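You operate a simulated robot arm through the tools that you are given. There is no shell and no other tool. Be economical: measure what you need, move in short steps, check, and stop when the job is done.

The job below is to be done with a simulated robot arm. You get a single attempt, and the scene is never put back.

Task
Score the cream sheet at 100 and 180 mm and fold it at both.
Fine: rub the fold at 180 mm flat; leave the white board's guide shut; use the teal tool and stand it back in its cup.

The check looks at the end state, three seconds after you hand in, the way a careful person would. Anything else that was tipped, shoved, dropped, spilled or broken makes it a failure. Flat cloth is picked up by pressing the open fingertips on it (5 to 10 N) and closing them slowly along it; thin cloth reads only 2 to 8 mm in the jaws.

Robot
A 7-joint arm with a two-finger gripper on a trunk, on a base that drives. Base frame: it is fixed to the floor where the robot stands at the start and does not move with it; the origin is under the middle of the robot, x ahead of it, y to its left, z up; the surface under the hand at the start is at about z = 750. Readings come in mm, rad, newtons and seconds.
With the tool pointing down near the work surface it reaches from about 380 to 800 mm from the robot's upright axis, wherever it stands. Its first joint turns from -2.496 to 2.496 rad. Places, roughly: brown sheet (15x6x1 cm) [900, 600, 800]; cream sheet (15x6x1 cm) [600, 100, 800]; lilac sheet (11x8x1 cm) [700, 500, 800]; pink sheet (15x6x1 cm) [900, 600, 800]; teal sheet (15x12x1 cm) [900, 500, 800]; white board guide [500, 100, 800]; white scoring board [600, 200, 800]; yellow sheet (11x8x1 cm) [700, 500, 800]. Payload 2.45 kg.
The TCP is the grasp point between the finger pads, 26 mm short of the fingertips. In the tool frame z runs along the fingers and y along their closing line. The gripper opens to 96 mm. The gripper's body begins 69 mm behind the TCP.
Orientation is that of the tool frame in the base frame, as [roll, pitch, yaw] about the fixed x, y, z axes, in that order (R = Rz(yaw) Ry(pitch) Rx(roll)). With the fingers straight down and closing along the base's y, the tool's x points along the base's -x, its y along +y and its z along -z.

Tools
- The arm moves only by the tool servo_tool. Its argument "motion" is a list of rows, each an object of numbers (a shift or turn left out is 0, a gripper value left out holds the last): "wx", "wy", "wz": the turn, a rotation vector about the tool's x, y, z in rad; "tx", "ty", "tz": the shift along the tool's x, y, z in mm; "hand": the opening, from 0 (shut) to 1 (fully open). In form: [{"wx": .., "wy": .., "wz": .., "tx": .., "ty": .., "tz": .., "hand": ..}, ...]. A call has 1 to 8 rows; each row shifts and turns the commanded pose from where the row before left it, along the tool's axes as they then stand. A row lasts 0.2 s, in which the tool goes at most 50 mm and 0.15 rad; a call with a longer step from one row to the next is refused whole, and so is a gripper value outside its range. Where a pose cannot be reached the arm comes as near as it can. A force on the tool above 40 N (or 10 N above the force at the start of the call, whichever is more), or a blocked arm, ends the call early, and 0.2 s more pass. The fingers move at their own pace and stop on an object; they squeeze with about 25 N. The grip force told is the motor's: it shows also when the fingers shut on nothing. Time passes only in rows, and 0.2 s behind the last, so rows that do not move let the fingers close. It gives the time, the measured TCP pose, the force on the tool (base axes), the opening and the grip force at its end, in the units of the frame above (readings bear some noise), with the torque about the TCP (base axes, N m) and any sound that the robot's microphone picked up.
- Cameras (640 x 400 px; columns grow to the right, rows downward): "scene" is now at [20.5, 200.1, 1515.4]; the picture's right is [0.25, -0.97, 0.00], its down [-0.78, -0.20, -0.60] and it looks along [0.58, 0.15, -0.80] (base axes); focal length 253 px, centre (320, 200). "wrist" rides on the gripper at [82, 3, -98] in the tool frame; the picture's right is [-0.04, 1.00, 0.00], its down [-0.73, -0.03, -0.68] and it looks along [-0.68, -0.03, 0.73] (tool axes); focal length 256 px, centre (320, 200). There is no depth. A picture from a camera that has moved, and an enlarged one, comes with that camera's place and axes in the base frame and with its lens.
- get_image(camera): a new picture of that camera. It takes no simulated time.
- lift_body(by): slides the trunk up (or, below 0, down) by that many mm; the arm and the scene camera ride with it, the base frame stays. It gives what a move gives, with no picture.
- base_move(legs): drives the robot by 1 to 6 legs, each [ahead, turn to the left] in mm and rad, along the robot's own axes; the way and the turn of a leg run together, so that a leg with both is an arc; at most 1500 mm and 3.142 rad a leg. The arm and the cameras ride along, it lands a little off, and it stops where it bumps. It gives what a move gives.
- aim_head(pan, tilt): turns the head with the scene camera to pan (to the left, within 2.705 rad either way) and tilt (down, from -0.506 to 1.204), counted from straight ahead of the robot. It gives what a move gives.
- zoom(camera, box): a new picture of the part [left, top, right, bottom] of that camera's present view, enlarged. It takes no simulated time.
- sign_off(): hands the job in; it is judged then, once.

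Work in short steps. Places have to be worked out from the pictures, the camera data and where the tool is seen: move nearer, look again, correct. Check each grasp and each placing, and mend what went wrong. You have 120 turns and 90 pictures in all, those below and enlarged ones among them. Open the gripper and draw the arm clear of the work before you hand the job in, unless the task says otherwise; then end with one line.

The tools are called after "Emit:" as a command line: name --argument value ..., lists and objects as JSON in quotes. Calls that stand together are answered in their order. servo_tool: Moves the arm, as the interface text tells. Its arguments: {"type":"object","properties":{"motion":{"type":"array","items":{"type":"object","properties":{"wx":{"type":"number"},"wy":{"type":"number"},"wz":{"type":"number"},"tx":{"type":"number"},"ty":{"type":"number"},"tz":{"type":"number"},"hand":{"type":"number"}}}}},"required":["motion"]} The other tools are called the same way: lift_body (by) slides the trunk up or down; base_move (legs) drives the base; aim_head (pan, tilt) turns the head that bears the scene camera; get_image (camera) takes a picture; zoom (camera, box) takes an enlarged picture of a part of a camera's view; sign_off () hands the job in.

At the start:

```text
t: 0.0
position: [499.9, 251.7, 1098.1]
ee_rot: [-3.141, 0.001, -3.141]
force: [0.4, -0.2, 0.4]
torque: [0.01, 0.0, 0.01]
gripper_width: 96.1
gripper_force: 0.1
trunk travel left (down, up): [-575.0, 65.0]
robot x, y, heading: [2.9, -1.0, 0.002]
head pan, tilt: [0.253, 0.93]
```

scene: 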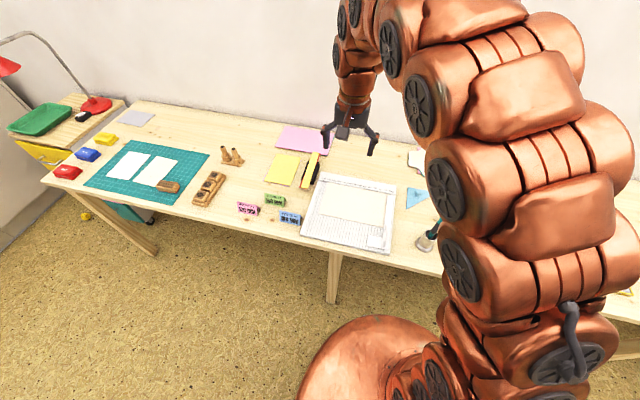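
wrist: 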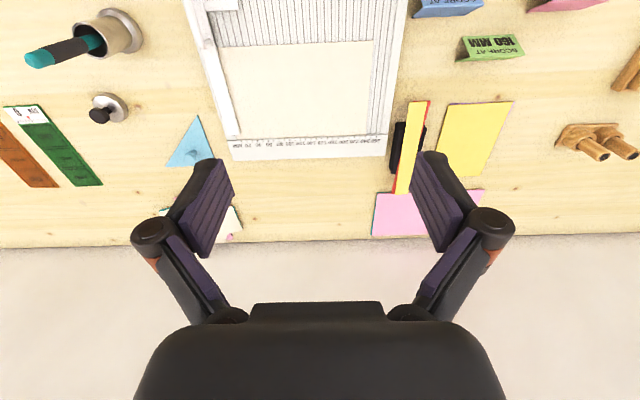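

The wrist view shows the board, cream sheet, and the teal tool in its cup. I enlarge the key parts first.

Emit:
zoom --camera "wrist" --box '[170, 0, 430, 165]'

Emit:
zoom --camera "scene" --box '[220, 140, 460, 290]'

Emit:
zoom --camera "wrist" --box '[0, 0, 260, 200]'

```text
2.42 times, centred on (300, 82) of wrist
camera zoom: at [418.1, 255.8, 1195.4], right [0.04, 1.0, 0.0], down [0.73, -0.03, 0.68], along [0.68, -0.03, -0.73], focal length 621 px, centre (368, 485)
```

zoom: 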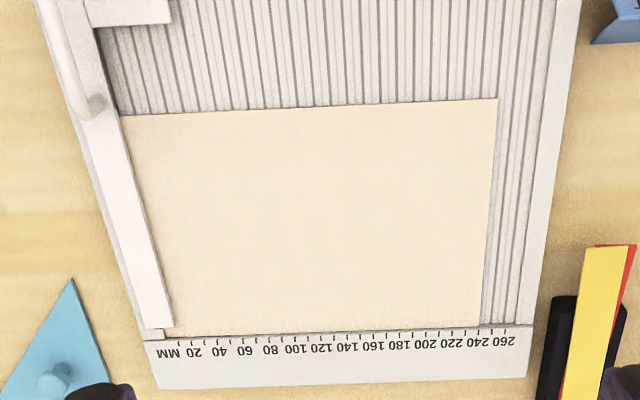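

```text
2.67 times, centred on (340, 215) of scene
camera zoom: at [20.5, 200.1, 1515.4], right [0.25, -0.97, 0.0], down [-0.78, -0.2, -0.6], along [0.58, 0.15, -0.8], focal length 675 px, centre (267, 160)
```

zoom: 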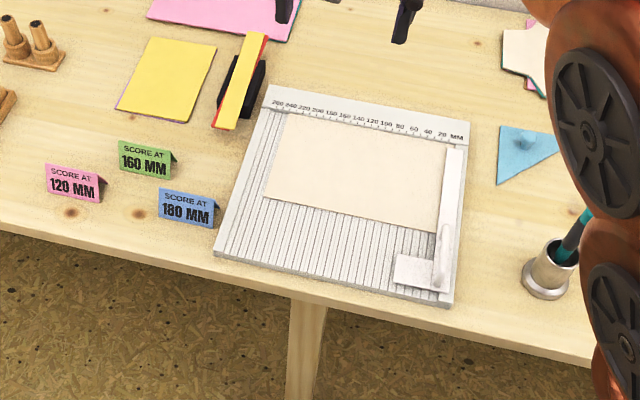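

```text
2.00 times, centred on (130, 100) of wrist
camera zoom: at [418.1, 255.8, 1195.4], right [0.04, 1.0, 0.0], down [0.73, -0.03, 0.68], along [0.68, -0.03, -0.73], focal length 512 px, centre (700, 400)
```

zoom: 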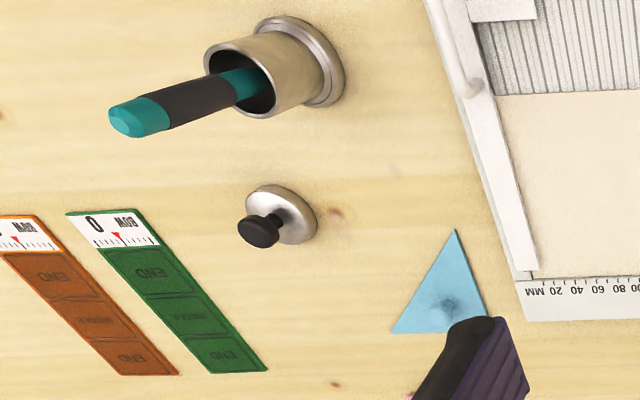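

Ruler's zero is around y≈94 with 260 near y≈362; the cup stands near (480,-35). I zoom on the cup from the scene camera.

Emit:
zoom --camera "scene" --box '[390, 180, 480, 270]'

Emit:
zoom --camera "scene" --box '[290, 160, 410, 260]'

```text
4.44 times, centred on (435, 225) of scene
camera zoom: at [20.5, 200.1, 1515.4], right [0.25, -0.97, 0.0], down [-0.78, -0.2, -0.6], along [0.58, 0.15, -0.8], focal length 1125 px, centre (-191, 89)
```

zoom: 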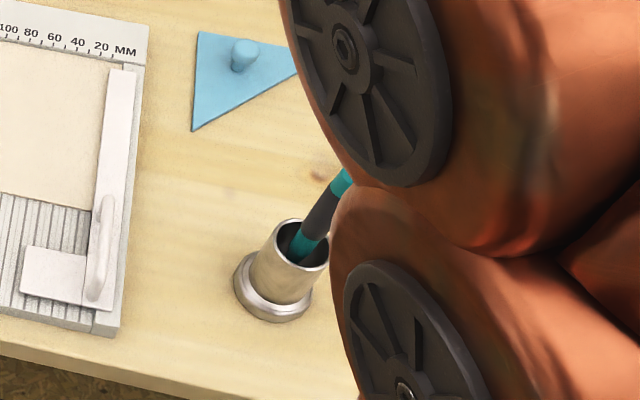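

```text
4.00 times, centred on (350, 210) of scene
camera zoom: at [20.5, 200.1, 1515.4], right [0.25, -0.97, 0.0], down [-0.78, -0.2, -0.6], along [0.58, 0.15, -0.8], focal length 1013 px, centre (200, 160)
```

zoom: 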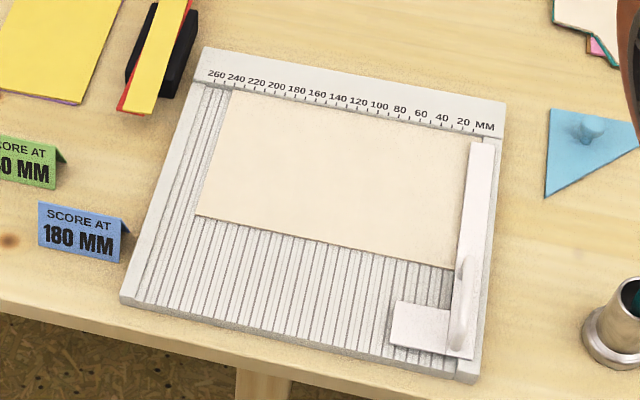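

The cup is at about (475,-37), its mouth near z≈828 and the tool's top near z≈915, close to upright. I move over for a closer look from (400,-37,1000).

Emit:
servo_tool --motion '[{"tx": 14.3, "ty": -41.3, "tz": 14}, {"tx": 14.3, "ty": -41.3, "tz": 14}, {"tx": 14.3, "ty": -41.3, "tz": 14}, {"tx": 14.3, "ty": -41.3, "tz": 14}, {"tx": 14.3, "ty": -41.3, "tz": 14}, {"tx": 14.3, "ty": -41.3, "tz": 14}, {"tx": 14.3, "ty": -41.3, "tz": 14}, {}]'

Emit:
get_image --camera "wrist"

Emit:
get_image --camera "scene"

```text
t: 1.8
position: [398.6, -39.2, 999.4]
ee_rot: [3.141, -0.001, 3.141]
force: [-0.2, 0.1, -0.2]
torque: [0.03, 0.0, 0.0]
gripper_width: 96.1
gripper_force: 0.0
trunk travel left (down, up): [-575.0, 65.0]
robot x, y, heading: [-3.7, -1.9, 0.001]
head pan, tilt: [0.253, 0.93]
```

```text
82 pictures are left
camera wrist: at [316.6, -35.0, 1097.8], right [0.04, 1.0, 0.0], down [0.73, -0.03, 0.68], along [0.68, -0.03, -0.73], focal length 256 px, centre (320, 200)
```

wrist: 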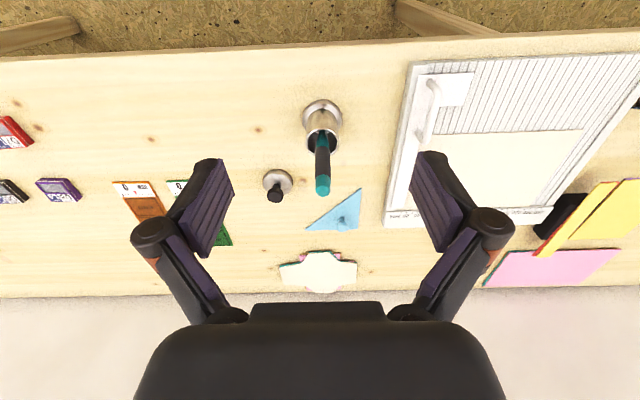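

```text
81 pictures are left
camera scene: at [20.4, 199.8, 1515.4], right [0.25, -0.97, 0.0], down [-0.78, -0.2, -0.6], along [0.58, 0.15, -0.8], focal length 253 px, centre (320, 200)
```

scene: 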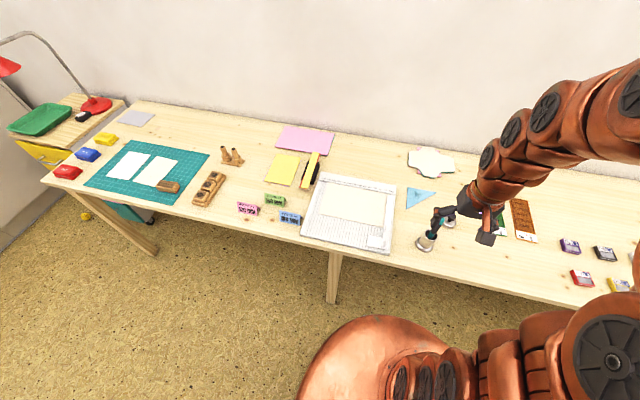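

The tool is upright in the cup. I enlarge it from both cameras to fix its place.

Emit:
zoom --camera "wrist" --box '[260, 80, 400, 220]'

Emit:
zoom --camera "scene" --box '[400, 190, 480, 260]'

```text
2.86 times, centred on (330, 150) of wrist
camera zoom: at [316.6, -35.0, 1097.8], right [0.04, 1.0, 0.0], down [0.73, -0.03, 0.68], along [0.68, -0.03, -0.73], focal length 731 px, centre (291, 343)
```

zoom: 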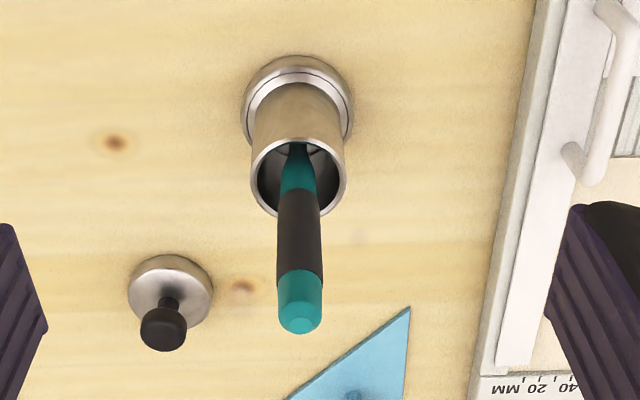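

```text
5.71 times, centred on (440, 225) of scene
camera zoom: at [20.4, 199.8, 1515.4], right [0.25, -0.97, 0.0], down [-0.78, -0.2, -0.6], along [0.58, 0.15, -0.8], focal length 1447 px, centre (-366, 57)
```

zoom: 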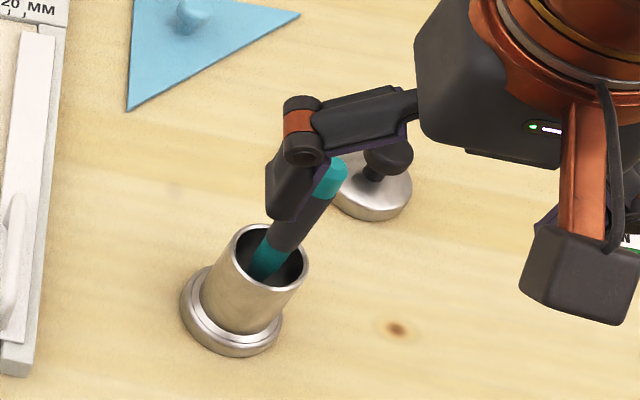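

The tool's top sits at about (475,-39,910), the grip spanning z≈837–890. I yaw the gripper by 90° so the fingers close along x (the stroke direction), then move above it.

Emit:
servo_tool --motion '[{"wz": -0.15}, {"wz": -0.15}, {"wz": -0.15}, {"wz": -0.15}, {"wz": -0.15}, {"wz": -0.15}, {"wz": -0.15}, {"wz": -0.15}]'

Emit:
servo_tool --motion '[{"wz": -0.15}, {"wz": -0.15}, {"wz": -0.0708}, {"ty": -38}, {"ty": -38}, {}]'

Emit:
get_image --camera "wrist"

```text
t: 3.6
position: [399.8, -37.6, 999.7]
ee_rot: [-3.141, -0.002, -1.941]
force: [-0.2, 0.1, 0.2]
torque: [0.0, -0.02, -0.04]
gripper_width: 95.9
gripper_force: 0.0
trunk travel left (down, up): [-575.0, 65.0]
robot x, y, heading: [0.2, 1.3, 0.001]
head pan, tilt: [0.253, 0.93]
```

```text
t: 5.0
position: [476.4, -39.1, 999.7]
ee_rot: [3.141, 0.0, -1.57]
force: [-0.1, -1.2, -0.1]
torque: [0.02, -0.01, -0.01]
gripper_width: 96.2
gripper_force: 0.1
trunk travel left (down, up): [-575.0, 65.0]
robot x, y, heading: [2.8, 1.9, -0.006]
head pan, tilt: [0.253, 0.93]
```

```text
78 pictures are left
camera wrist: at [472.1, -119.8, 1096.6], right [-1.0, 0.04, 0.0], down [0.03, 0.73, 0.68], along [0.03, 0.68, -0.73], focal length 256 px, centre (320, 200)
```

wrist: 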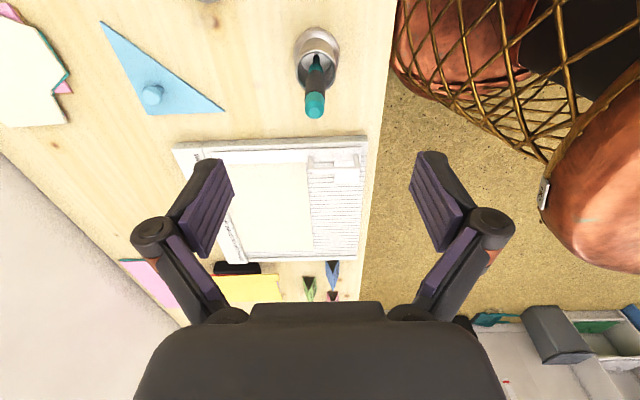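

The wrist view confirms the tool directly below. I descend to TCP z≈863 with the jaws open, then close.

Emit:
servo_tool --motion '[{"tz": 35}, {"tz": 35}, {"tz": 35}, {"tz": 32}, {}]'

Emit:
get_image --camera "wrist"

```text
t: 6.2
position: [475.4, -37.8, 861.0]
ee_rot: [-3.141, 0.0, -1.57]
force: [-0.5, 0.1, 0.1]
torque: [-0.01, 0.0, 0.02]
gripper_width: 96.0
gripper_force: 0.0
trunk travel left (down, up): [-575.0, 65.0]
robot x, y, heading: [0.5, 4.6, 0.003]
head pan, tilt: [0.253, 0.93]
```

```text
77 pictures are left
camera wrist: at [471.9, -119.1, 958.3], right [-1.0, 0.04, 0.0], down [0.03, 0.73, 0.68], along [0.03, 0.68, -0.73], focal length 256 px, centre (320, 200)
```

wrist: 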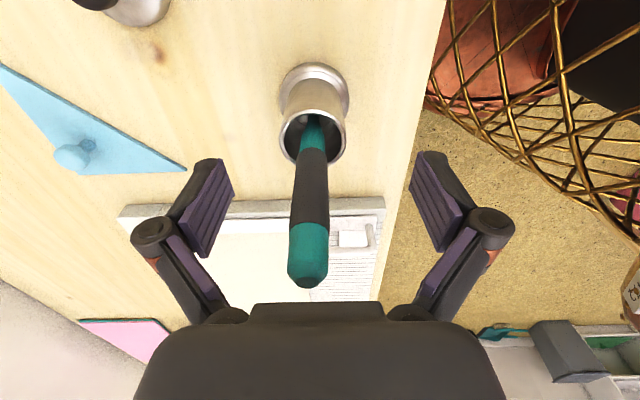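

The shaft is ~5 mm toward +x of the jaw centre; I shift and close on it.

Emit:
servo_tool --motion '[{"ty": -5}, {"hand": 0.0}, {}, {}, {}, {}, {}]'

Emit:
get_image --camera "wrist"

```text
t: 7.8
position: [481.6, -37.4, 861.5]
ee_rot: [-3.141, 0.0, -1.57]
force: [0.1, -0.5, 0.4]
torque: [0.01, -0.02, 0.0]
gripper_width: 15.3
gripper_force: 24.9
trunk travel left (down, up): [-575.0, 65.0]
robot x, y, heading: [1.3, -2.5, 0.0]
head pan, tilt: [0.253, 0.93]
```

```text
76 pictures are left
camera wrist: at [476.8, -118.9, 959.2], right [-1.0, 0.04, 0.0], down [0.03, 0.73, 0.68], along [0.03, 0.68, -0.73], focal length 256 px, centre (320, 200)
```

wrist: 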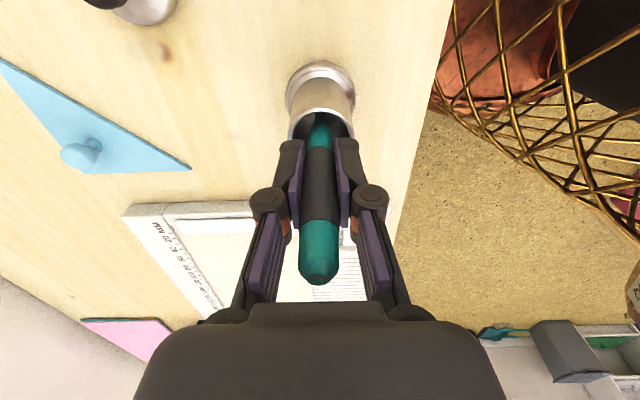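

Held at 15 mm. I note this pose (481,-38,861) for the return and lift straight out.

Emit:
servo_tool --motion '[{"tz": -20}, {"tz": -25}, {"tz": -25}, {"tz": -25}, {"tz": -25}, {}]'

Emit:
get_image --camera "wrist"

Emit:
zoom --camera "scene" --box '[390, 150, 490, 260]'

```text
t: 9.2
position: [479.4, -37.4, 983.7]
ee_rot: [3.141, 0.0, -1.571]
force: [-0.1, -0.1, 0.1]
torque: [-0.04, 0.0, 0.01]
gripper_width: 15.5
gripper_force: 25.1
trunk travel left (down, up): [-575.0, 65.0]
robot x, y, heading: [1.2, -1.3, 0.001]
head pan, tilt: [0.253, 0.93]
```

```text
75 pictures are left
camera wrist: at [476.9, -118.6, 1080.7], right [-1.0, 0.04, 0.0], down [0.03, 0.73, 0.68], along [0.03, 0.68, -0.73], focal length 256 px, centre (320, 200)
```

wrist: 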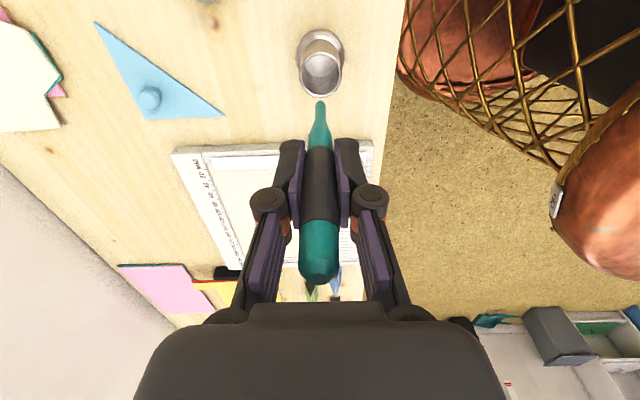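

```text
3.64 times, centred on (440, 205) of scene
camera zoom: at [20.4, 199.9, 1515.4], right [0.25, -0.97, 0.0], down [-0.78, -0.2, -0.6], along [0.58, 0.15, -0.8], focal length 920 px, centre (-116, 182)
```

zoom: 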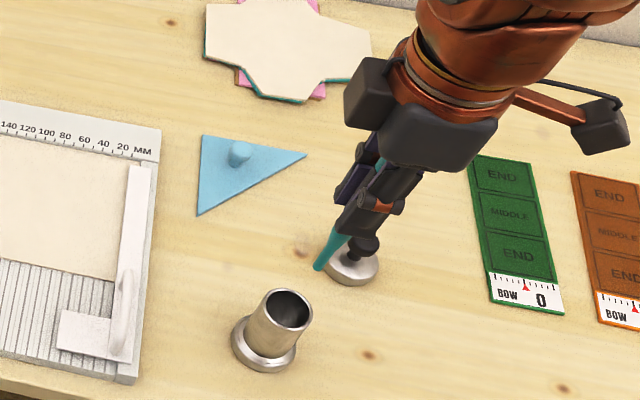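

The tip is ≈103 mm beyond the TCP, straight. I carry it over the sheet near the 100 mm groove at a safe height to look.

Emit:
servo_tool --motion '[{"ty": -10, "tx": -38.5, "tz": 5}, {"ty": -10, "tx": -38.5, "tz": 5}, {"ty": -10, "tx": -38.5, "tz": 5}, {"ty": -10, "tx": -38.5, "tz": 19}, {"ty": -10, "tx": -38.5, "tz": 20}, {"ty": -10, "tx": -38.5, "tz": 20}, {}]'

Emit:
get_image --camera "wrist"

Emit:
zoom --camera "scene" --box '[280, 150, 420, 260]'

```text
t: 10.8
position: [540.2, 194.9, 907.7]
ee_rot: [3.142, -0.001, -1.572]
force: [-0.4, -0.5, -0.7]
torque: [0.01, -0.04, -0.01]
gripper_width: 15.2
gripper_force: 25.1
trunk travel left (down, up): [-575.0, 65.0]
robot x, y, heading: [-0.8, -4.4, 0.005]
head pan, tilt: [0.253, 0.93]
```

```text
73 pictures are left
camera wrist: at [536.5, 114.3, 1004.9], right [-1.0, 0.04, 0.0], down [0.03, 0.73, 0.68], along [0.03, 0.68, -0.73], focal length 256 px, centre (320, 200)
```

wrist: 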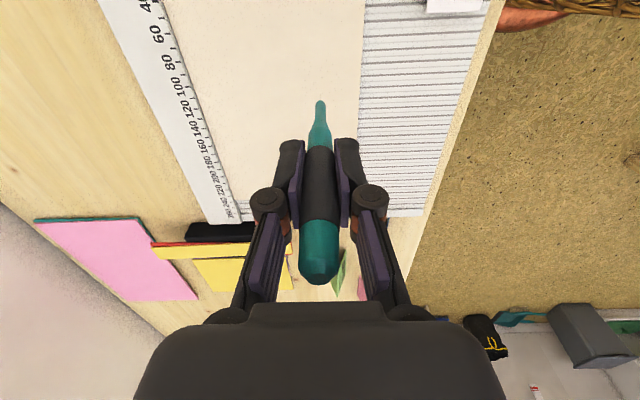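

```text
3.64 times, centred on (350, 205) of scene
camera zoom: at [20.5, 200.2, 1515.4], right [0.25, -0.97, 0.0], down [-0.78, -0.2, -0.6], along [0.58, 0.15, -0.8], focal length 920 px, centre (211, 182)
```

zoom: 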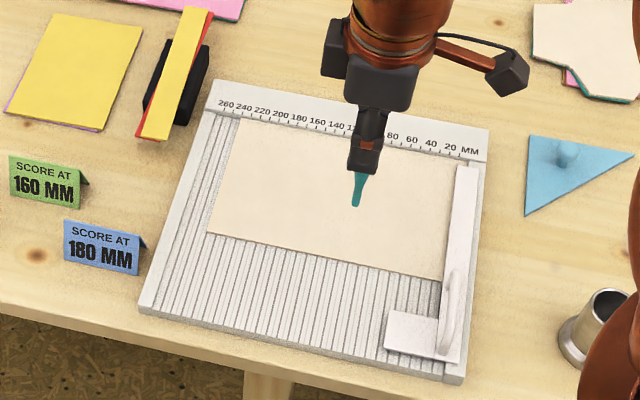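

Board top is about z≈766, near sheet edge at x≈503. I hover the tip just above the exposed grooves at x≈488 to see its y against the grooves and ruler.

Emit:
servo_tool --motion '[{"ty": 26, "tz": 10}, {"ty": 26, "tz": 15}, {}]'

Emit:
zoom --camera "scene" --box '[325, 170, 400, 250]'

Emit:
zoom --camera "wrist" --box '[280, 0, 400, 160]'

```text
t: 11.6
position: [488.4, 192.5, 884.2]
ee_rot: [-3.14, -0.001, -1.572]
force: [-0.7, 0.2, -0.4]
torque: [-0.02, -0.03, 0.01]
gripper_width: 15.6
gripper_force: 24.7
trunk travel left (down, up): [-575.0, 65.0]
robot x, y, heading: [-2.0, -0.1, 0.001]
head pan, tilt: [0.253, 0.93]
```

```text
5.00 times, centred on (362, 210) of scene
camera zoom: at [20.5, 200.1, 1515.4], right [0.25, -0.97, 0.0], down [-0.78, -0.2, -0.6], along [0.58, 0.15, -0.8], focal length 1266 px, centre (108, 150)
```

zoom: 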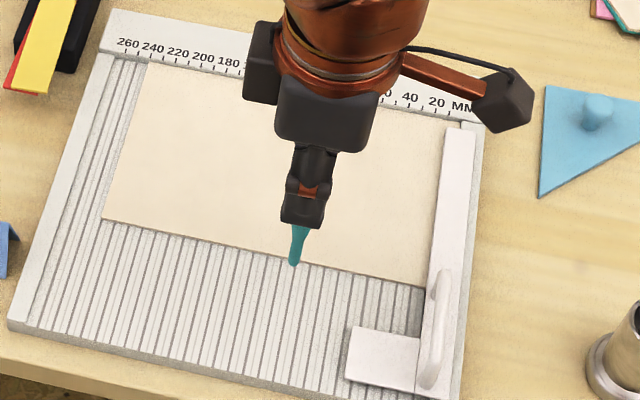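

```text
2.50 times, centred on (340, 80) of wrist
camera zoom: at [484.7, 111.6, 981.4], right [-1.0, 0.04, 0.0], down [0.03, 0.73, 0.68], along [0.03, 0.68, -0.73], focal length 640 px, centre (270, 500)
```

zoom: 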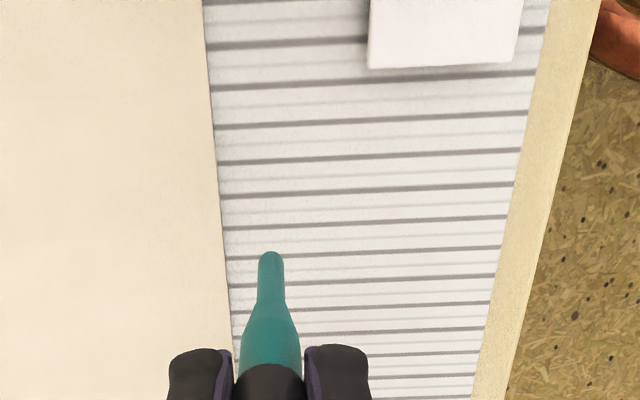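

I enlarge the tip area and groove field more tightly.

Emit:
zoom --camera "scene" --box '[345, 200, 415, 245]'

Emit:
zoom --camera "scene" --box '[322, 165, 382, 215]'

```text
8.89 times, centred on (380, 222) of scene
camera zoom: at [20.5, 200.1, 1515.4], right [0.25, -0.97, 0.0], down [-0.78, -0.2, -0.6], along [0.58, 0.15, -0.8], focal length 2250 px, centre (-213, 0)
```

zoom: 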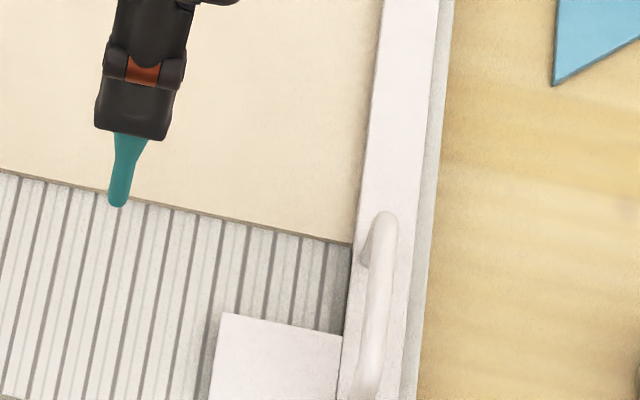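

```text
8.00 times, centred on (352, 190) of scene
camera zoom: at [20.5, 200.1, 1515.4], right [0.25, -0.97, 0.0], down [-0.78, -0.2, -0.6], along [0.58, 0.15, -0.8], focal length 2025 px, centre (64, 280)
```

zoom: 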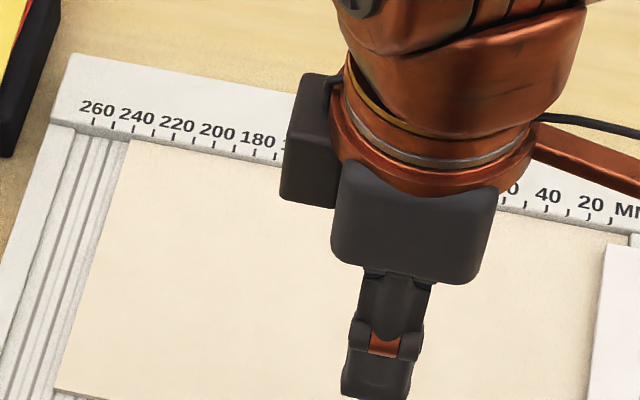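

Calculations put groove 100 at y≈192, right under the tip. One tight zoom to check the fine alignment.

Emit:
zoom --camera "scene" --box '[348, 212, 372, 236]'

Emit:
zoom --camera "wrist" --box '[305, 80, 345, 120]'

```text
16.00 times, centred on (360, 224) of scene
camera zoom: at [20.5, 200.1, 1515.4], right [0.25, -0.97, 0.0], down [-0.78, -0.2, -0.6], along [0.58, 0.15, -0.8], focal length 4050 px, centre (-320, -184)
```

zoom: 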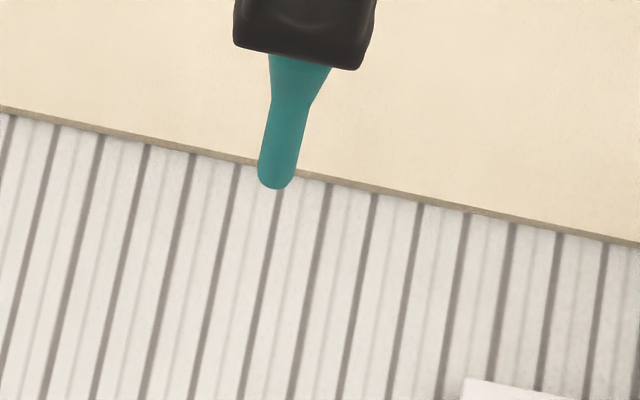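

```text
10.00 times, centred on (325, 100) of wrist
camera zoom: at [484.7, 111.6, 981.4], right [-1.0, 0.04, 0.0], down [0.03, 0.73, 0.68], along [0.03, 0.68, -0.73], focal length 2560 px, centre (270, 1200)
```

zoom: 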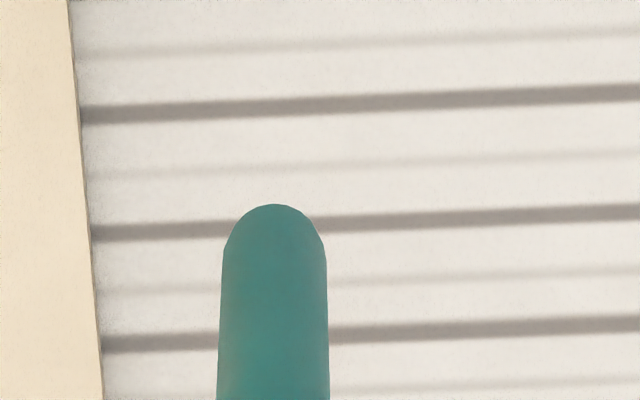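

The tip is ~1.3 mm to the +y side of groove 100. I correct that, move 25 mm in over the sheet's near end, and lower carefully.

Emit:
servo_tool --motion '[{"ty": -25, "tx": 1.0}, {"tz": 4}, {"tz": 4}, {}]'

Emit:
zoom --camera "scene" --box '[348, 206, 372, 230]'

```text
t: 12.6
position: [513.3, 191.3, 877.7]
ee_rot: [3.141, 0.001, -1.57]
force: [-0.2, 0.7, -1.1]
torque: [0.0, -0.02, -0.03]
gripper_width: 15.5
gripper_force: 25.0
trunk travel left (down, up): [-575.0, 65.0]
robot x, y, heading: [-0.9, -0.8, -0.003]
head pan, tilt: [0.253, 0.93]
```

```text
16.00 times, centred on (360, 218) of scene
camera zoom: at [20.5, 200.1, 1515.4], right [0.25, -0.97, 0.0], down [-0.78, -0.2, -0.6], along [0.58, 0.15, -0.8], focal length 4050 px, centre (-320, -88)
```

zoom: 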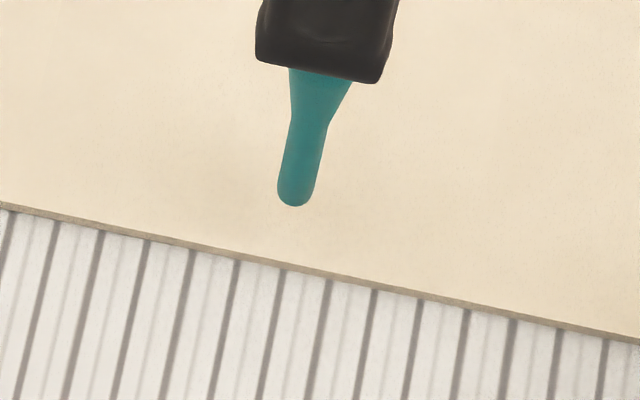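

The tip now lines up with the groove's extension. Lower further until contact.

Emit:
servo_tool --motion '[{"tz": 2}, {"tz": 2}, {}]'

Emit:
servo_tool --motion '[{"tz": 2}, {}]'

Emit:
servo_tool --motion '[{"tz": 2}, {}]'

```text
t: 13.4
position: [514.5, 192.8, 871.7]
ee_rot: [-3.141, -0.001, -1.573]
force: [-0.9, 0.6, -1.6]
torque: [0.01, 0.03, 0.01]
gripper_width: 16.0
gripper_force: 25.2
trunk travel left (down, up): [-575.0, 65.0]
robot x, y, heading: [3.2, -5.0, 0.003]
head pan, tilt: [0.253, 0.93]
```

```text
t: 14.0
position: [513.1, 192.3, 869.6]
ee_rot: [3.141, 0.0, -1.57]
force: [-0.5, 0.6, -0.9]
torque: [-0.04, 0.0, -0.02]
gripper_width: 15.5
gripper_force: 25.3
trunk travel left (down, up): [-575.0, 65.0]
robot x, y, heading: [-0.1, 1.9, 0.002]
head pan, tilt: [0.253, 0.93]
```

```text
t: 14.6
position: [514.8, 193.0, 867.1]
ee_rot: [3.141, -0.001, -1.57]
force: [0.0, -0.1, -0.2]
torque: [0.03, 0.0, 0.02]
gripper_width: 15.5
gripper_force: 24.9
trunk travel left (down, up): [-575.0, 65.0]
robot x, y, heading: [-0.2, 1.0, -0.001]
head pan, tilt: [0.253, 0.93]
```

No contact yet at TCP z≈867; continue in 1.5 mm steps.

Emit:
servo_tool --motion '[{"tz": 1.5}, {}]'

Emit:
servo_tool --motion '[{"tz": 1.5}, {}]'

Emit:
zoom --camera "scene" --box '[348, 206, 372, 230]'

```text
t: 15.2
position: [513.8, 193.1, 865.4]
ee_rot: [3.141, 0.0, -1.572]
force: [0.8, -0.2, 0.0]
torque: [-0.02, 0.03, -0.04]
gripper_width: 15.6
gripper_force: 25.0
trunk travel left (down, up): [-575.0, 65.0]
robot x, y, heading: [-1.5, 0.2, -0.001]
head pan, tilt: [0.253, 0.93]
```

```text
t: 15.8
position: [511.8, 193.2, 865.8]
ee_rot: [3.141, 0.0, -1.571]
force: [0.6, 0.7, -0.8]
torque: [-0.02, -0.01, 0.02]
gripper_width: 15.6
gripper_force: 24.7
trunk travel left (down, up): [-575.0, 65.0]
robot x, y, heading: [0.1, -0.1, 0.002]
head pan, tilt: [0.253, 0.93]
```

```text
16.00 times, centred on (360, 218) of scene
camera zoom: at [20.5, 200.1, 1515.4], right [0.25, -0.97, 0.0], down [-0.78, -0.2, -0.6], along [0.58, 0.15, -0.8], focal length 4050 px, centre (-320, -88)
```

zoom: 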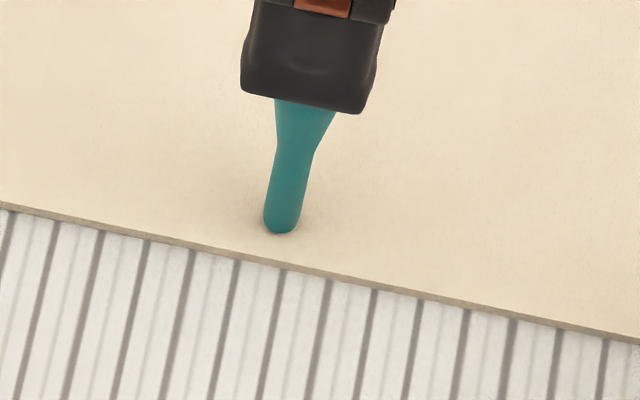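

Near contact; the tip appears ~2 mm to +y of the groove line now. I lift slightly, shift −y 2 mm, and check.

Emit:
servo_tool --motion '[{"tz": -1.5}, {"tx": 2}, {"tz": 1.5}, {}, {}]'

Emit:
zoom --camera "scene" --box '[348, 206, 372, 230]'

```text
t: 17.0
position: [514.0, 191.6, 865.1]
ee_rot: [-3.14, 0.0, -1.569]
force: [0.7, 0.1, 0.4]
torque: [0.04, -0.03, 0.0]
gripper_width: 15.6
gripper_force: 24.5
trunk travel left (down, up): [-575.0, 65.0]
robot x, y, heading: [-0.8, -3.1, -0.0]
head pan, tilt: [0.253, 0.93]
```

```text
16.00 times, centred on (360, 218) of scene
camera zoom: at [20.4, 200.1, 1515.4], right [0.25, -0.97, 0.0], down [-0.78, -0.2, -0.6], along [0.58, 0.15, -0.8], focal length 4050 px, centre (-320, -88)
```

zoom: 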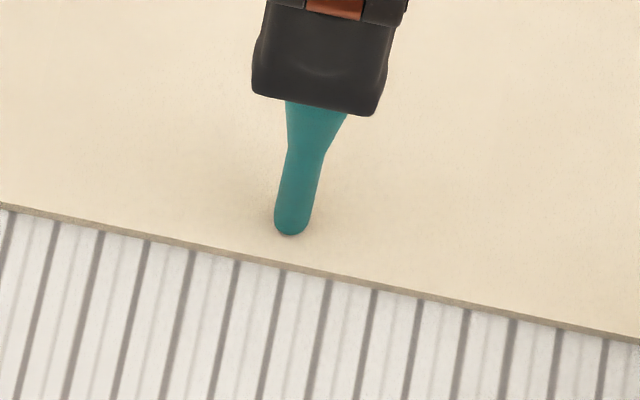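

Aligned on the groove line. Now press down in 1 mm steps to find the force.

Emit:
servo_tool --motion '[{"tz": 1}, {}]'

Emit:
servo_tool --motion '[{"tz": 1}, {}]'

Emit:
servo_tool --motion '[{"tz": 1}, {}]'

```text
t: 17.6
position: [514.4, 191.0, 865.4]
ee_rot: [-3.14, -0.001, -1.568]
force: [0.3, 1.7, 5.7]
torque: [0.03, 0.03, 0.0]
gripper_width: 15.6
gripper_force: 24.7
trunk travel left (down, up): [-575.0, 65.0]
robot x, y, heading: [2.9, 0.9, -0.002]
head pan, tilt: [0.253, 0.93]
```

```text
t: 18.2
position: [513.8, 191.8, 864.2]
ee_rot: [-3.14, 0.001, -1.573]
force: [1.2, -1.0, 15.4]
torque: [-0.17, -0.06, 0.0]
gripper_width: 15.5
gripper_force: 25.1
trunk travel left (down, up): [-575.0, 65.0]
robot x, y, heading: [-1.6, 2.9, -0.002]
head pan, tilt: [0.253, 0.93]
```

```text
t: 18.8
position: [513.3, 191.3, 863.0]
ee_rot: [-3.141, -0.002, -1.57]
force: [-0.1, 0.8, 19.7]
torque: [0.04, -0.02, 0.03]
gripper_width: 15.5
gripper_force: 25.1
trunk travel left (down, up): [-575.0, 65.0]
robot x, y, heading: [-1.6, -2.6, -0.001]
head pan, tilt: [0.253, 0.93]
```

Contact at TCP z≈865.5, stiff (~10 N/mm). I ease to ~10 N and run the stroke +x, following the board's slight yaw.

Emit:
servo_tool --motion '[{"tz": -1.0}, {"ty": -10, "tx": -0.12}, {"ty": -10, "tx": -0.12}, {"ty": -10, "tx": -0.12}, {"ty": -10, "tx": -0.12}, {}]'

Emit:
zoom --camera "scene" --box '[344, 190, 380, 230]'

```text
t: 20.2
position: [554.3, 192.6, 863.1]
ee_rot: [3.141, -0.001, -1.571]
force: [-1.9, 0.6, 9.0]
torque: [0.11, 0.39, -0.01]
gripper_width: 15.2
gripper_force: 25.1
trunk travel left (down, up): [-575.0, 65.0]
robot x, y, heading: [0.8, -1.4, -0.001]
head pan, tilt: [0.253, 0.93]
```

```text
10.00 times, centred on (362, 210) of scene
camera zoom: at [20.0, 200.0, 1515.4], right [0.25, -0.97, 0.0], down [-0.78, -0.2, -0.6], along [0.58, 0.15, -0.8], focal length 2532 px, centre (-100, 100)
```

zoom: 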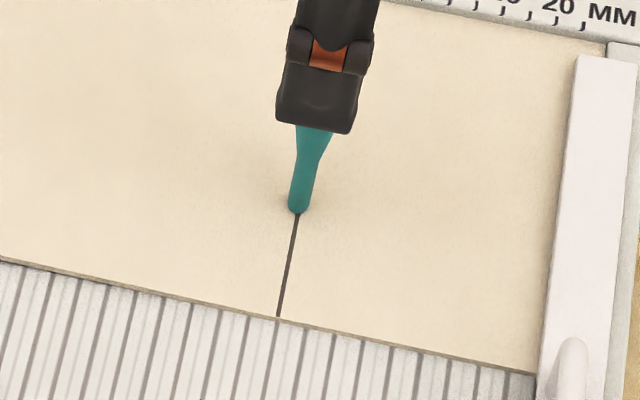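

The score line is appearing on the groove and reaches the near edge. I continue the stroke toward the ruler.

Emit:
servo_tool --motion '[{"ty": -12, "tx": -0.15}, {"ty": -12, "tx": -0.15}, {"ty": -12, "tx": -0.15}, {"ty": -12, "tx": -0.15}, {"ty": -12, "tx": -0.15}, {"ty": -12, "tx": -0.15}, {"ty": -12, "tx": -0.15}, {}]'

Emit:
zoom --camera "scene" --box '[340, 165, 400, 230]'

Emit:
zoom --camera "wrist" --box '[270, 40, 370, 140]'

```text
t: 22.0
position: [638.8, 191.0, 860.5]
ee_rot: [3.142, 0.0, -1.571]
force: [-1.9, 0.2, 7.3]
torque: [0.03, 0.33, 0.02]
gripper_width: 15.4
gripper_force: 25.0
trunk travel left (down, up): [-575.0, 65.0]
robot x, y, heading: [0.2, 1.9, 0.002]
head pan, tilt: [0.253, 0.93]
```

```text
6.15 times, centred on (370, 198) of scene
camera zoom: at [20.0, 200.0, 1515.5], right [0.25, -0.97, 0.0], down [-0.78, -0.2, -0.6], along [0.58, 0.15, -0.8], focal length 1558 px, centre (12, 215)
```

zoom: 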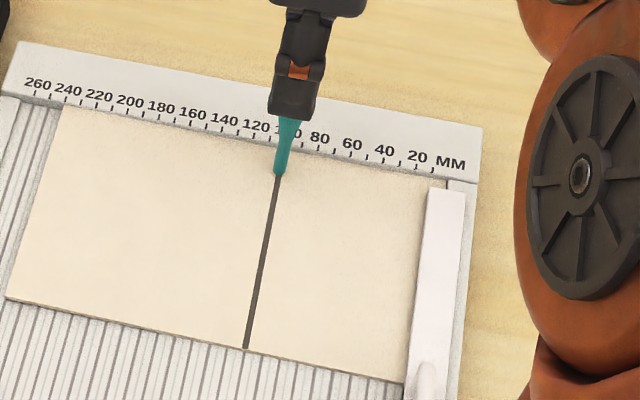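

```text
4.00 times, centred on (320, 90) of wrist
camera zoom: at [634.4, 110.4, 959.2], right [-1.0, 0.04, 0.0], down [0.03, 0.73, 0.68], along [0.03, 0.68, -0.73], focal length 1024 px, centre (320, 640)
```

zoom: 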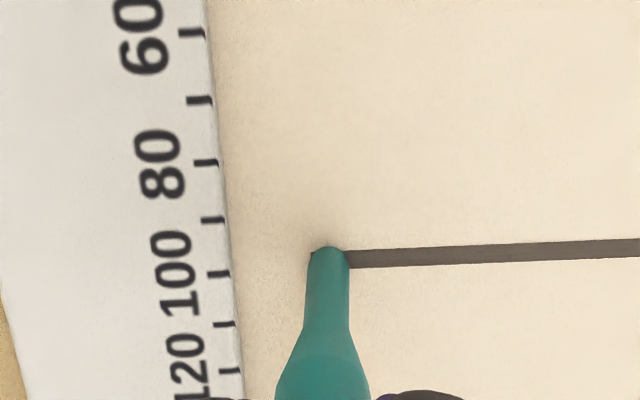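

The line tracks 100 well; about 19 mm remain to the ruler strip. I finish the stroke by 17 mm.

Emit:
servo_tool --motion '[{"ty": -8, "tx": -0.1}, {"ty": -6, "tx": -0.1}, {"ty": -3}, {}]'

Emit:
zoom --camera "wrist" --box '[270, 40, 370, 140]'

```text
t: 23.0
position: [655.5, 192.6, 862.5]
ee_rot: [3.14, 0.0, -1.57]
force: [-13.2, -1.9, 0.3]
torque: [-0.21, 1.24, -0.01]
gripper_width: 16.1
gripper_force: 25.1
trunk travel left (down, up): [-575.0, 65.0]
robot x, y, heading: [-0.4, -2.4, -0.001]
head pan, tilt: [0.253, 0.93]
```

```text
4.00 times, centred on (320, 90) of wrist
camera zoom: at [651.0, 111.0, 960.0], right [-1.0, 0.04, 0.0], down [0.03, 0.73, 0.68], along [0.03, 0.68, -0.73], focal length 1024 px, centre (320, 640)
```

zoom: 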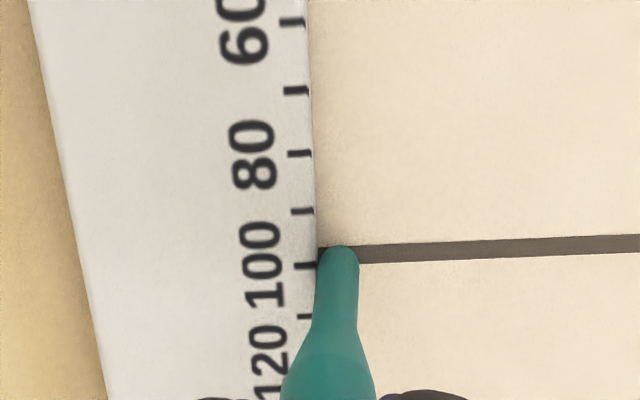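

The tip reached the ruler strip; the 100 mm score runs the full width. I back off, lift, and look at the result from the scene camera.

Emit:
servo_tool --motion '[{"ty": 4}, {"tz": -15}, {"tz": -15}, {"ty": 35, "tx": -20}, {"ty": 35, "tx": -20}, {"ty": 35, "tx": -20}, {"ty": 35, "tx": -19}, {}]'

Emit:
zoom --camera "scene" --box '[295, 165, 400, 260]'

Emit:
get_image --camera "wrist"

```text
t: 24.8
position: [509.2, 270.0, 892.1]
ee_rot: [3.14, -0.002, -1.573]
force: [-0.2, 0.1, 0.2]
torque: [-0.01, 0.02, 0.03]
gripper_width: 15.6
gripper_force: 24.9
trunk travel left (down, up): [-575.0, 65.0]
robot x, y, heading: [3.1, -0.6, -0.005]
head pan, tilt: [0.253, 0.93]
```

```text
4.21 times, centred on (348, 212) of scene
camera zoom: at [20.5, 200.2, 1515.4], right [0.25, -0.97, 0.0], down [-0.78, -0.2, -0.6], along [0.58, 0.15, -0.8], focal length 1066 px, centre (204, 147)
```

zoom: 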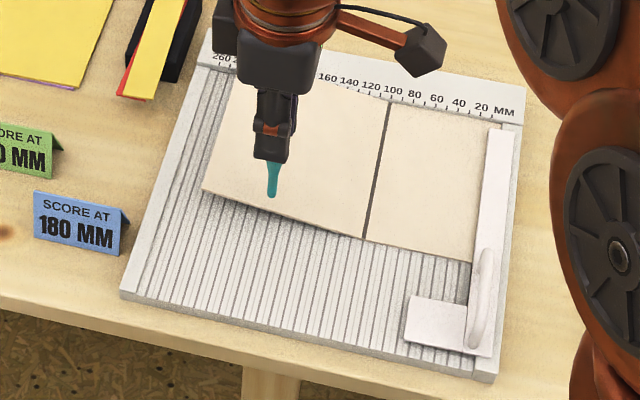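

```text
57 pictures are left
camera wrist: at [505.7, 189.3, 989.5], right [-1.0, 0.04, 0.0], down [0.03, 0.73, 0.68], along [0.03, 0.68, -0.73], focal length 256 px, centre (320, 200)
```

wrist: 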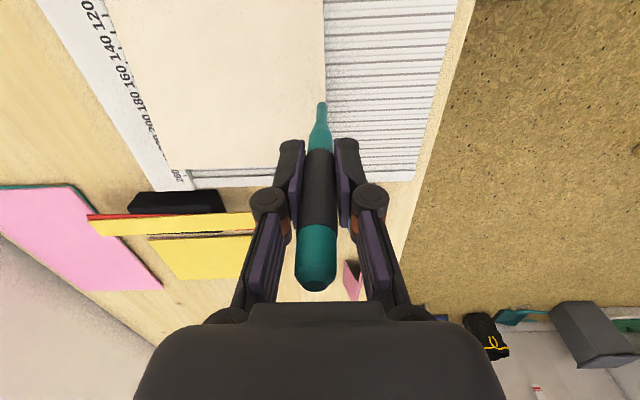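

The 100 mm score is in place and the free part has sprung up slightly. Now position at the 180 groove (80 mm further), lower onto the sheet and check.

Emit:
servo_tool --motion '[{"ty": -4, "tx": 0.75}, {"tz": 8}, {"tz": 8}, {"tz": 6}, {}]'

Emit:
servo_tool --motion '[{"tz": 2}, {"tz": 1.5}, {}]'

Emit:
zoom --camera "scene" --box '[315, 190, 355, 230]'

```text
t: 26.0
position: [515.0, 269.4, 871.5]
ee_rot: [3.141, -0.001, -1.572]
force: [-0.4, 0.3, 0.6]
torque: [-0.04, 0.0, 0.0]
gripper_width: 15.7
gripper_force: 25.0
trunk travel left (down, up): [-575.0, 65.0]
robot x, y, heading: [-0.6, 1.3, -0.004]
head pan, tilt: [0.253, 0.93]
```

```text
t: 26.8
position: [514.8, 270.4, 866.5]
ee_rot: [-3.141, 0.001, -1.57]
force: [0.7, 0.7, -0.4]
torque: [0.01, -0.01, 0.03]
gripper_width: 15.5
gripper_force: 25.5
trunk travel left (down, up): [-575.0, 65.0]
robot x, y, heading: [4.4, 3.1, 0.006]
head pan, tilt: [0.253, 0.93]
```

```text
10.00 times, centred on (335, 210) of scene
camera zoom: at [20.5, 200.1, 1515.4], right [0.25, -0.97, 0.0], down [-0.78, -0.2, -0.6], along [0.58, 0.15, -0.8], focal length 2532 px, centre (170, 100)
```

zoom: 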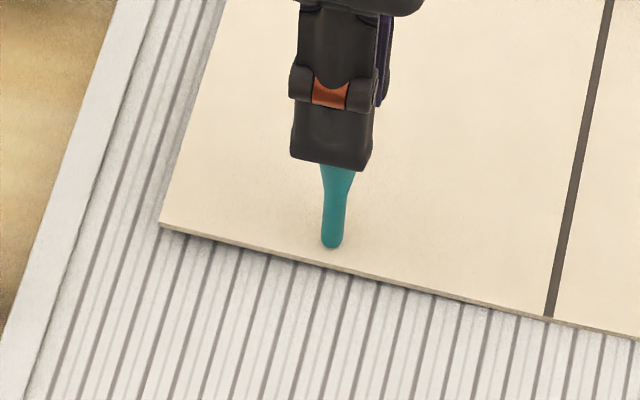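

The tip is ~1 mm to −y of the 180 groove. I correct and press.

Emit:
servo_tool --motion '[{"tx": -1.2}, {"tz": 1.5}, {}]'

Emit:
zoom --camera "scene" --box '[315, 195, 345, 225]'

```text
t: 27.6
position: [514.6, 272.0, 865.7]
ee_rot: [3.141, -0.002, -1.57]
force: [-0.2, 0.4, -0.8]
torque: [-0.03, 0.04, -0.01]
gripper_width: 15.6
gripper_force: 25.0
trunk travel left (down, up): [-575.0, 65.0]
robot x, y, heading: [0.2, 0.9, -0.002]
head pan, tilt: [0.253, 0.93]
```

```text
13.33 times, centred on (330, 210) of scene
camera zoom: at [20.5, 200.1, 1515.4], right [0.25, -0.97, 0.0], down [-0.78, -0.2, -0.6], along [0.58, 0.15, -0.8], focal length 3375 px, centre (187, 67)
```

zoom: 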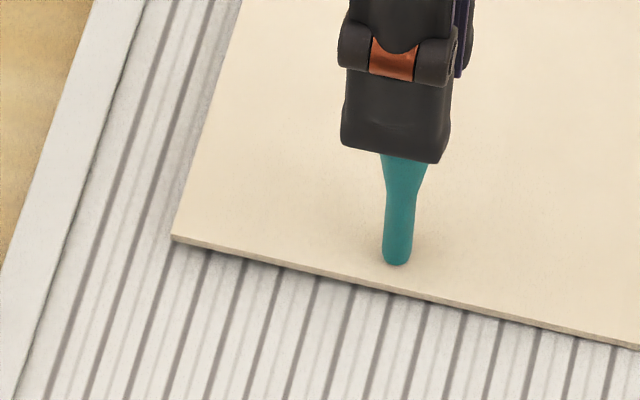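

Aligned with the 180 line. Press to ~10 N in steps.

Emit:
servo_tool --motion '[{"tz": 1}, {}]'

Emit:
servo_tool --motion '[{"tz": 1}, {}]'

```text
t: 28.2
position: [515.4, 271.3, 866.4]
ee_rot: [-3.14, -0.001, -1.57]
force: [-0.2, -0.2, -0.4]
torque: [-0.01, 0.03, -0.02]
gripper_width: 15.7
gripper_force: 24.7
trunk travel left (down, up): [-575.0, 65.0]
robot x, y, heading: [-2.4, 3.1, -0.002]
head pan, tilt: [0.253, 0.93]
```

```text
t: 28.8
position: [514.8, 271.0, 864.4]
ee_rot: [3.141, 0.0, -1.573]
force: [0.5, -0.1, -1.3]
torque: [0.01, -0.01, 0.0]
gripper_width: 15.6
gripper_force: 25.0
trunk travel left (down, up): [-575.0, 65.0]
robot x, y, heading: [-2.1, -2.1, 0.002]
head pan, tilt: [0.253, 0.93]
```

Still free; I go on down in steps.

Emit:
servo_tool --motion '[{"tz": 1}, {}]'

Emit:
servo_tool --motion '[{"tz": 1}, {}]'

```text
t: 29.4
position: [515.1, 271.8, 862.2]
ee_rot: [3.141, 0.0, -1.57]
force: [0.5, 0.8, -1.5]
torque: [-0.01, -0.01, 0.0]
gripper_width: 15.5
gripper_force: 25.2
trunk travel left (down, up): [-575.0, 65.0]
robot x, y, heading: [-2.6, -1.4, 0.004]
head pan, tilt: [0.253, 0.93]
```

```text
t: 30.0
position: [515.8, 271.3, 863.8]
ee_rot: [3.141, 0.0, -1.573]
force: [-0.7, -0.7, 3.1]
torque: [-0.1, 0.01, -0.01]
gripper_width: 15.5
gripper_force: 25.0
trunk travel left (down, up): [-575.0, 65.0]
robot x, y, heading: [-0.1, 3.1, -0.004]
head pan, tilt: [0.253, 0.93]
```

Contact at 3 N. Add a little, sweep back 6 mm toward the near edge, then stroke +x.

Emit:
servo_tool --motion '[{"tz": 0.7}, {"ty": 6, "tx": 0.08}, {"ty": -10, "tx": -0.12}, {"ty": -12, "tx": -0.15}, {"ty": -12, "tx": -0.15}, {"ty": -12, "tx": -0.15}, {}]'

Emit:
zoom --camera "scene" --box '[310, 180, 350, 225]'

```text
t: 31.6
position: [555.0, 270.9, 861.8]
ee_rot: [3.14, 0.0, -1.571]
force: [0.3, -0.1, -0.4]
torque: [0.03, 0.03, 0.01]
gripper_width: 15.6
gripper_force: 24.5
trunk travel left (down, up): [-575.0, 65.0]
robot x, y, heading: [-0.8, 2.3, -0.0]
head pan, tilt: [0.253, 0.93]
```

```text
8.89 times, centred on (330, 202) of scene
camera zoom: at [20.5, 200.1, 1515.4], right [0.25, -0.97, 0.0], down [-0.78, -0.2, -0.6], along [0.58, 0.15, -0.8], focal length 2250 px, centre (231, 178)
```

zoom: 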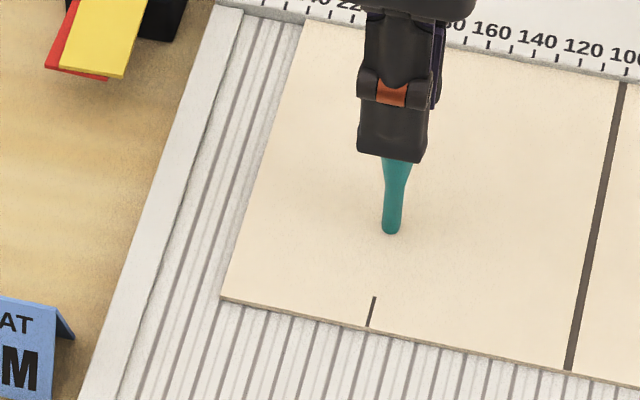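

Contact was lost after ~12 mm. I press again here, then sweep back and forth.

Emit:
servo_tool --motion '[{"tz": 0.7}, {"tz": 0.5}, {}]'

Emit:
servo_tool --motion '[{"tz": 0.8}, {}]'

```text
t: 32.4
position: [555.4, 271.6, 861.6]
ee_rot: [-3.14, -0.001, -1.571]
force: [-0.1, -0.4, 8.4]
torque: [-0.1, -0.01, -0.04]
gripper_width: 15.3
gripper_force: 25.0
trunk travel left (down, up): [-575.0, 65.0]
robot x, y, heading: [-2.5, 1.3, 0.002]
head pan, tilt: [0.253, 0.93]
```

```text
t: 33.0
position: [554.8, 271.0, 860.6]
ee_rot: [-3.14, 0.001, -1.57]
force: [-1.0, 2.8, 16.3]
torque: [0.18, 0.01, -0.03]
gripper_width: 15.4
gripper_force: 25.3
trunk travel left (down, up): [-575.0, 65.0]
robot x, y, heading: [1.7, 0.0, 0.003]
head pan, tilt: [0.253, 0.93]
```

Now 16 N; sweep back to the near end, then forward again.

Emit:
servo_tool --motion '[{"tz": -0.4, "ty": 10, "tx": 0.12}, {"ty": 10, "tx": 0.12}, {"ty": 10, "tx": 0.12}, {"ty": 10, "tx": 0.12}, {}]'

Emit:
servo_tool --motion '[{"ty": -10, "tx": -0.12}, {"ty": -10, "tx": -0.12}, {"ty": -10, "tx": -0.12}, {"ty": -10, "tx": -0.12}, {"ty": -10, "tx": -0.12}, {"ty": -10, "tx": -0.12}, {}]'

Emit:
zoom --camera "scene" --box '[310, 170, 350, 225]'

```text
t: 34.2
position: [515.4, 271.2, 859.2]
ee_rot: [3.137, -0.004, -1.572]
force: [-0.8, -1.9, 7.3]
torque: [-0.18, 0.08, -0.06]
gripper_width: 15.5
gripper_force: 24.9
trunk travel left (down, up): [-575.0, 65.0]
robot x, y, heading: [2.9, 1.4, -0.005]
head pan, tilt: [0.253, 0.93]
```

```text
t: 35.8
position: [573.8, 271.2, 859.4]
ee_rot: [-3.141, -0.001, -1.573]
force: [0.1, -0.9, 0.5]
torque: [-0.02, -0.01, 0.0]
gripper_width: 15.7
gripper_force: 25.0
trunk travel left (down, up): [-575.0, 65.0]
robot x, y, heading: [-0.3, 5.0, 0.003]
head pan, tilt: [0.253, 0.93]
```

```text
7.27 times, centred on (330, 198) of scene
camera zoom: at [20.4, 200.1, 1515.3], right [0.25, -0.97, 0.0], down [-0.78, -0.2, -0.6], along [0.58, 0.15, -0.8], focal length 1841 px, centre (247, 218)
```

zoom: 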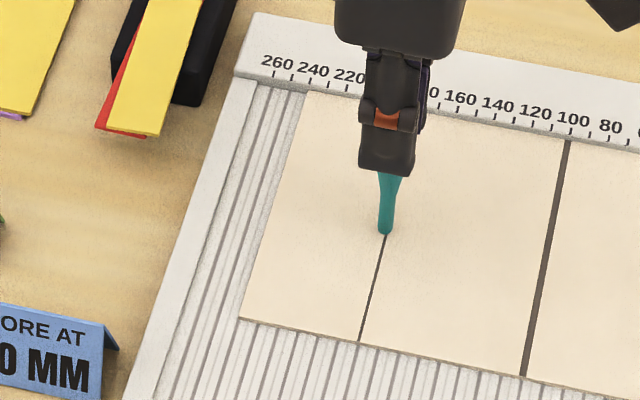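

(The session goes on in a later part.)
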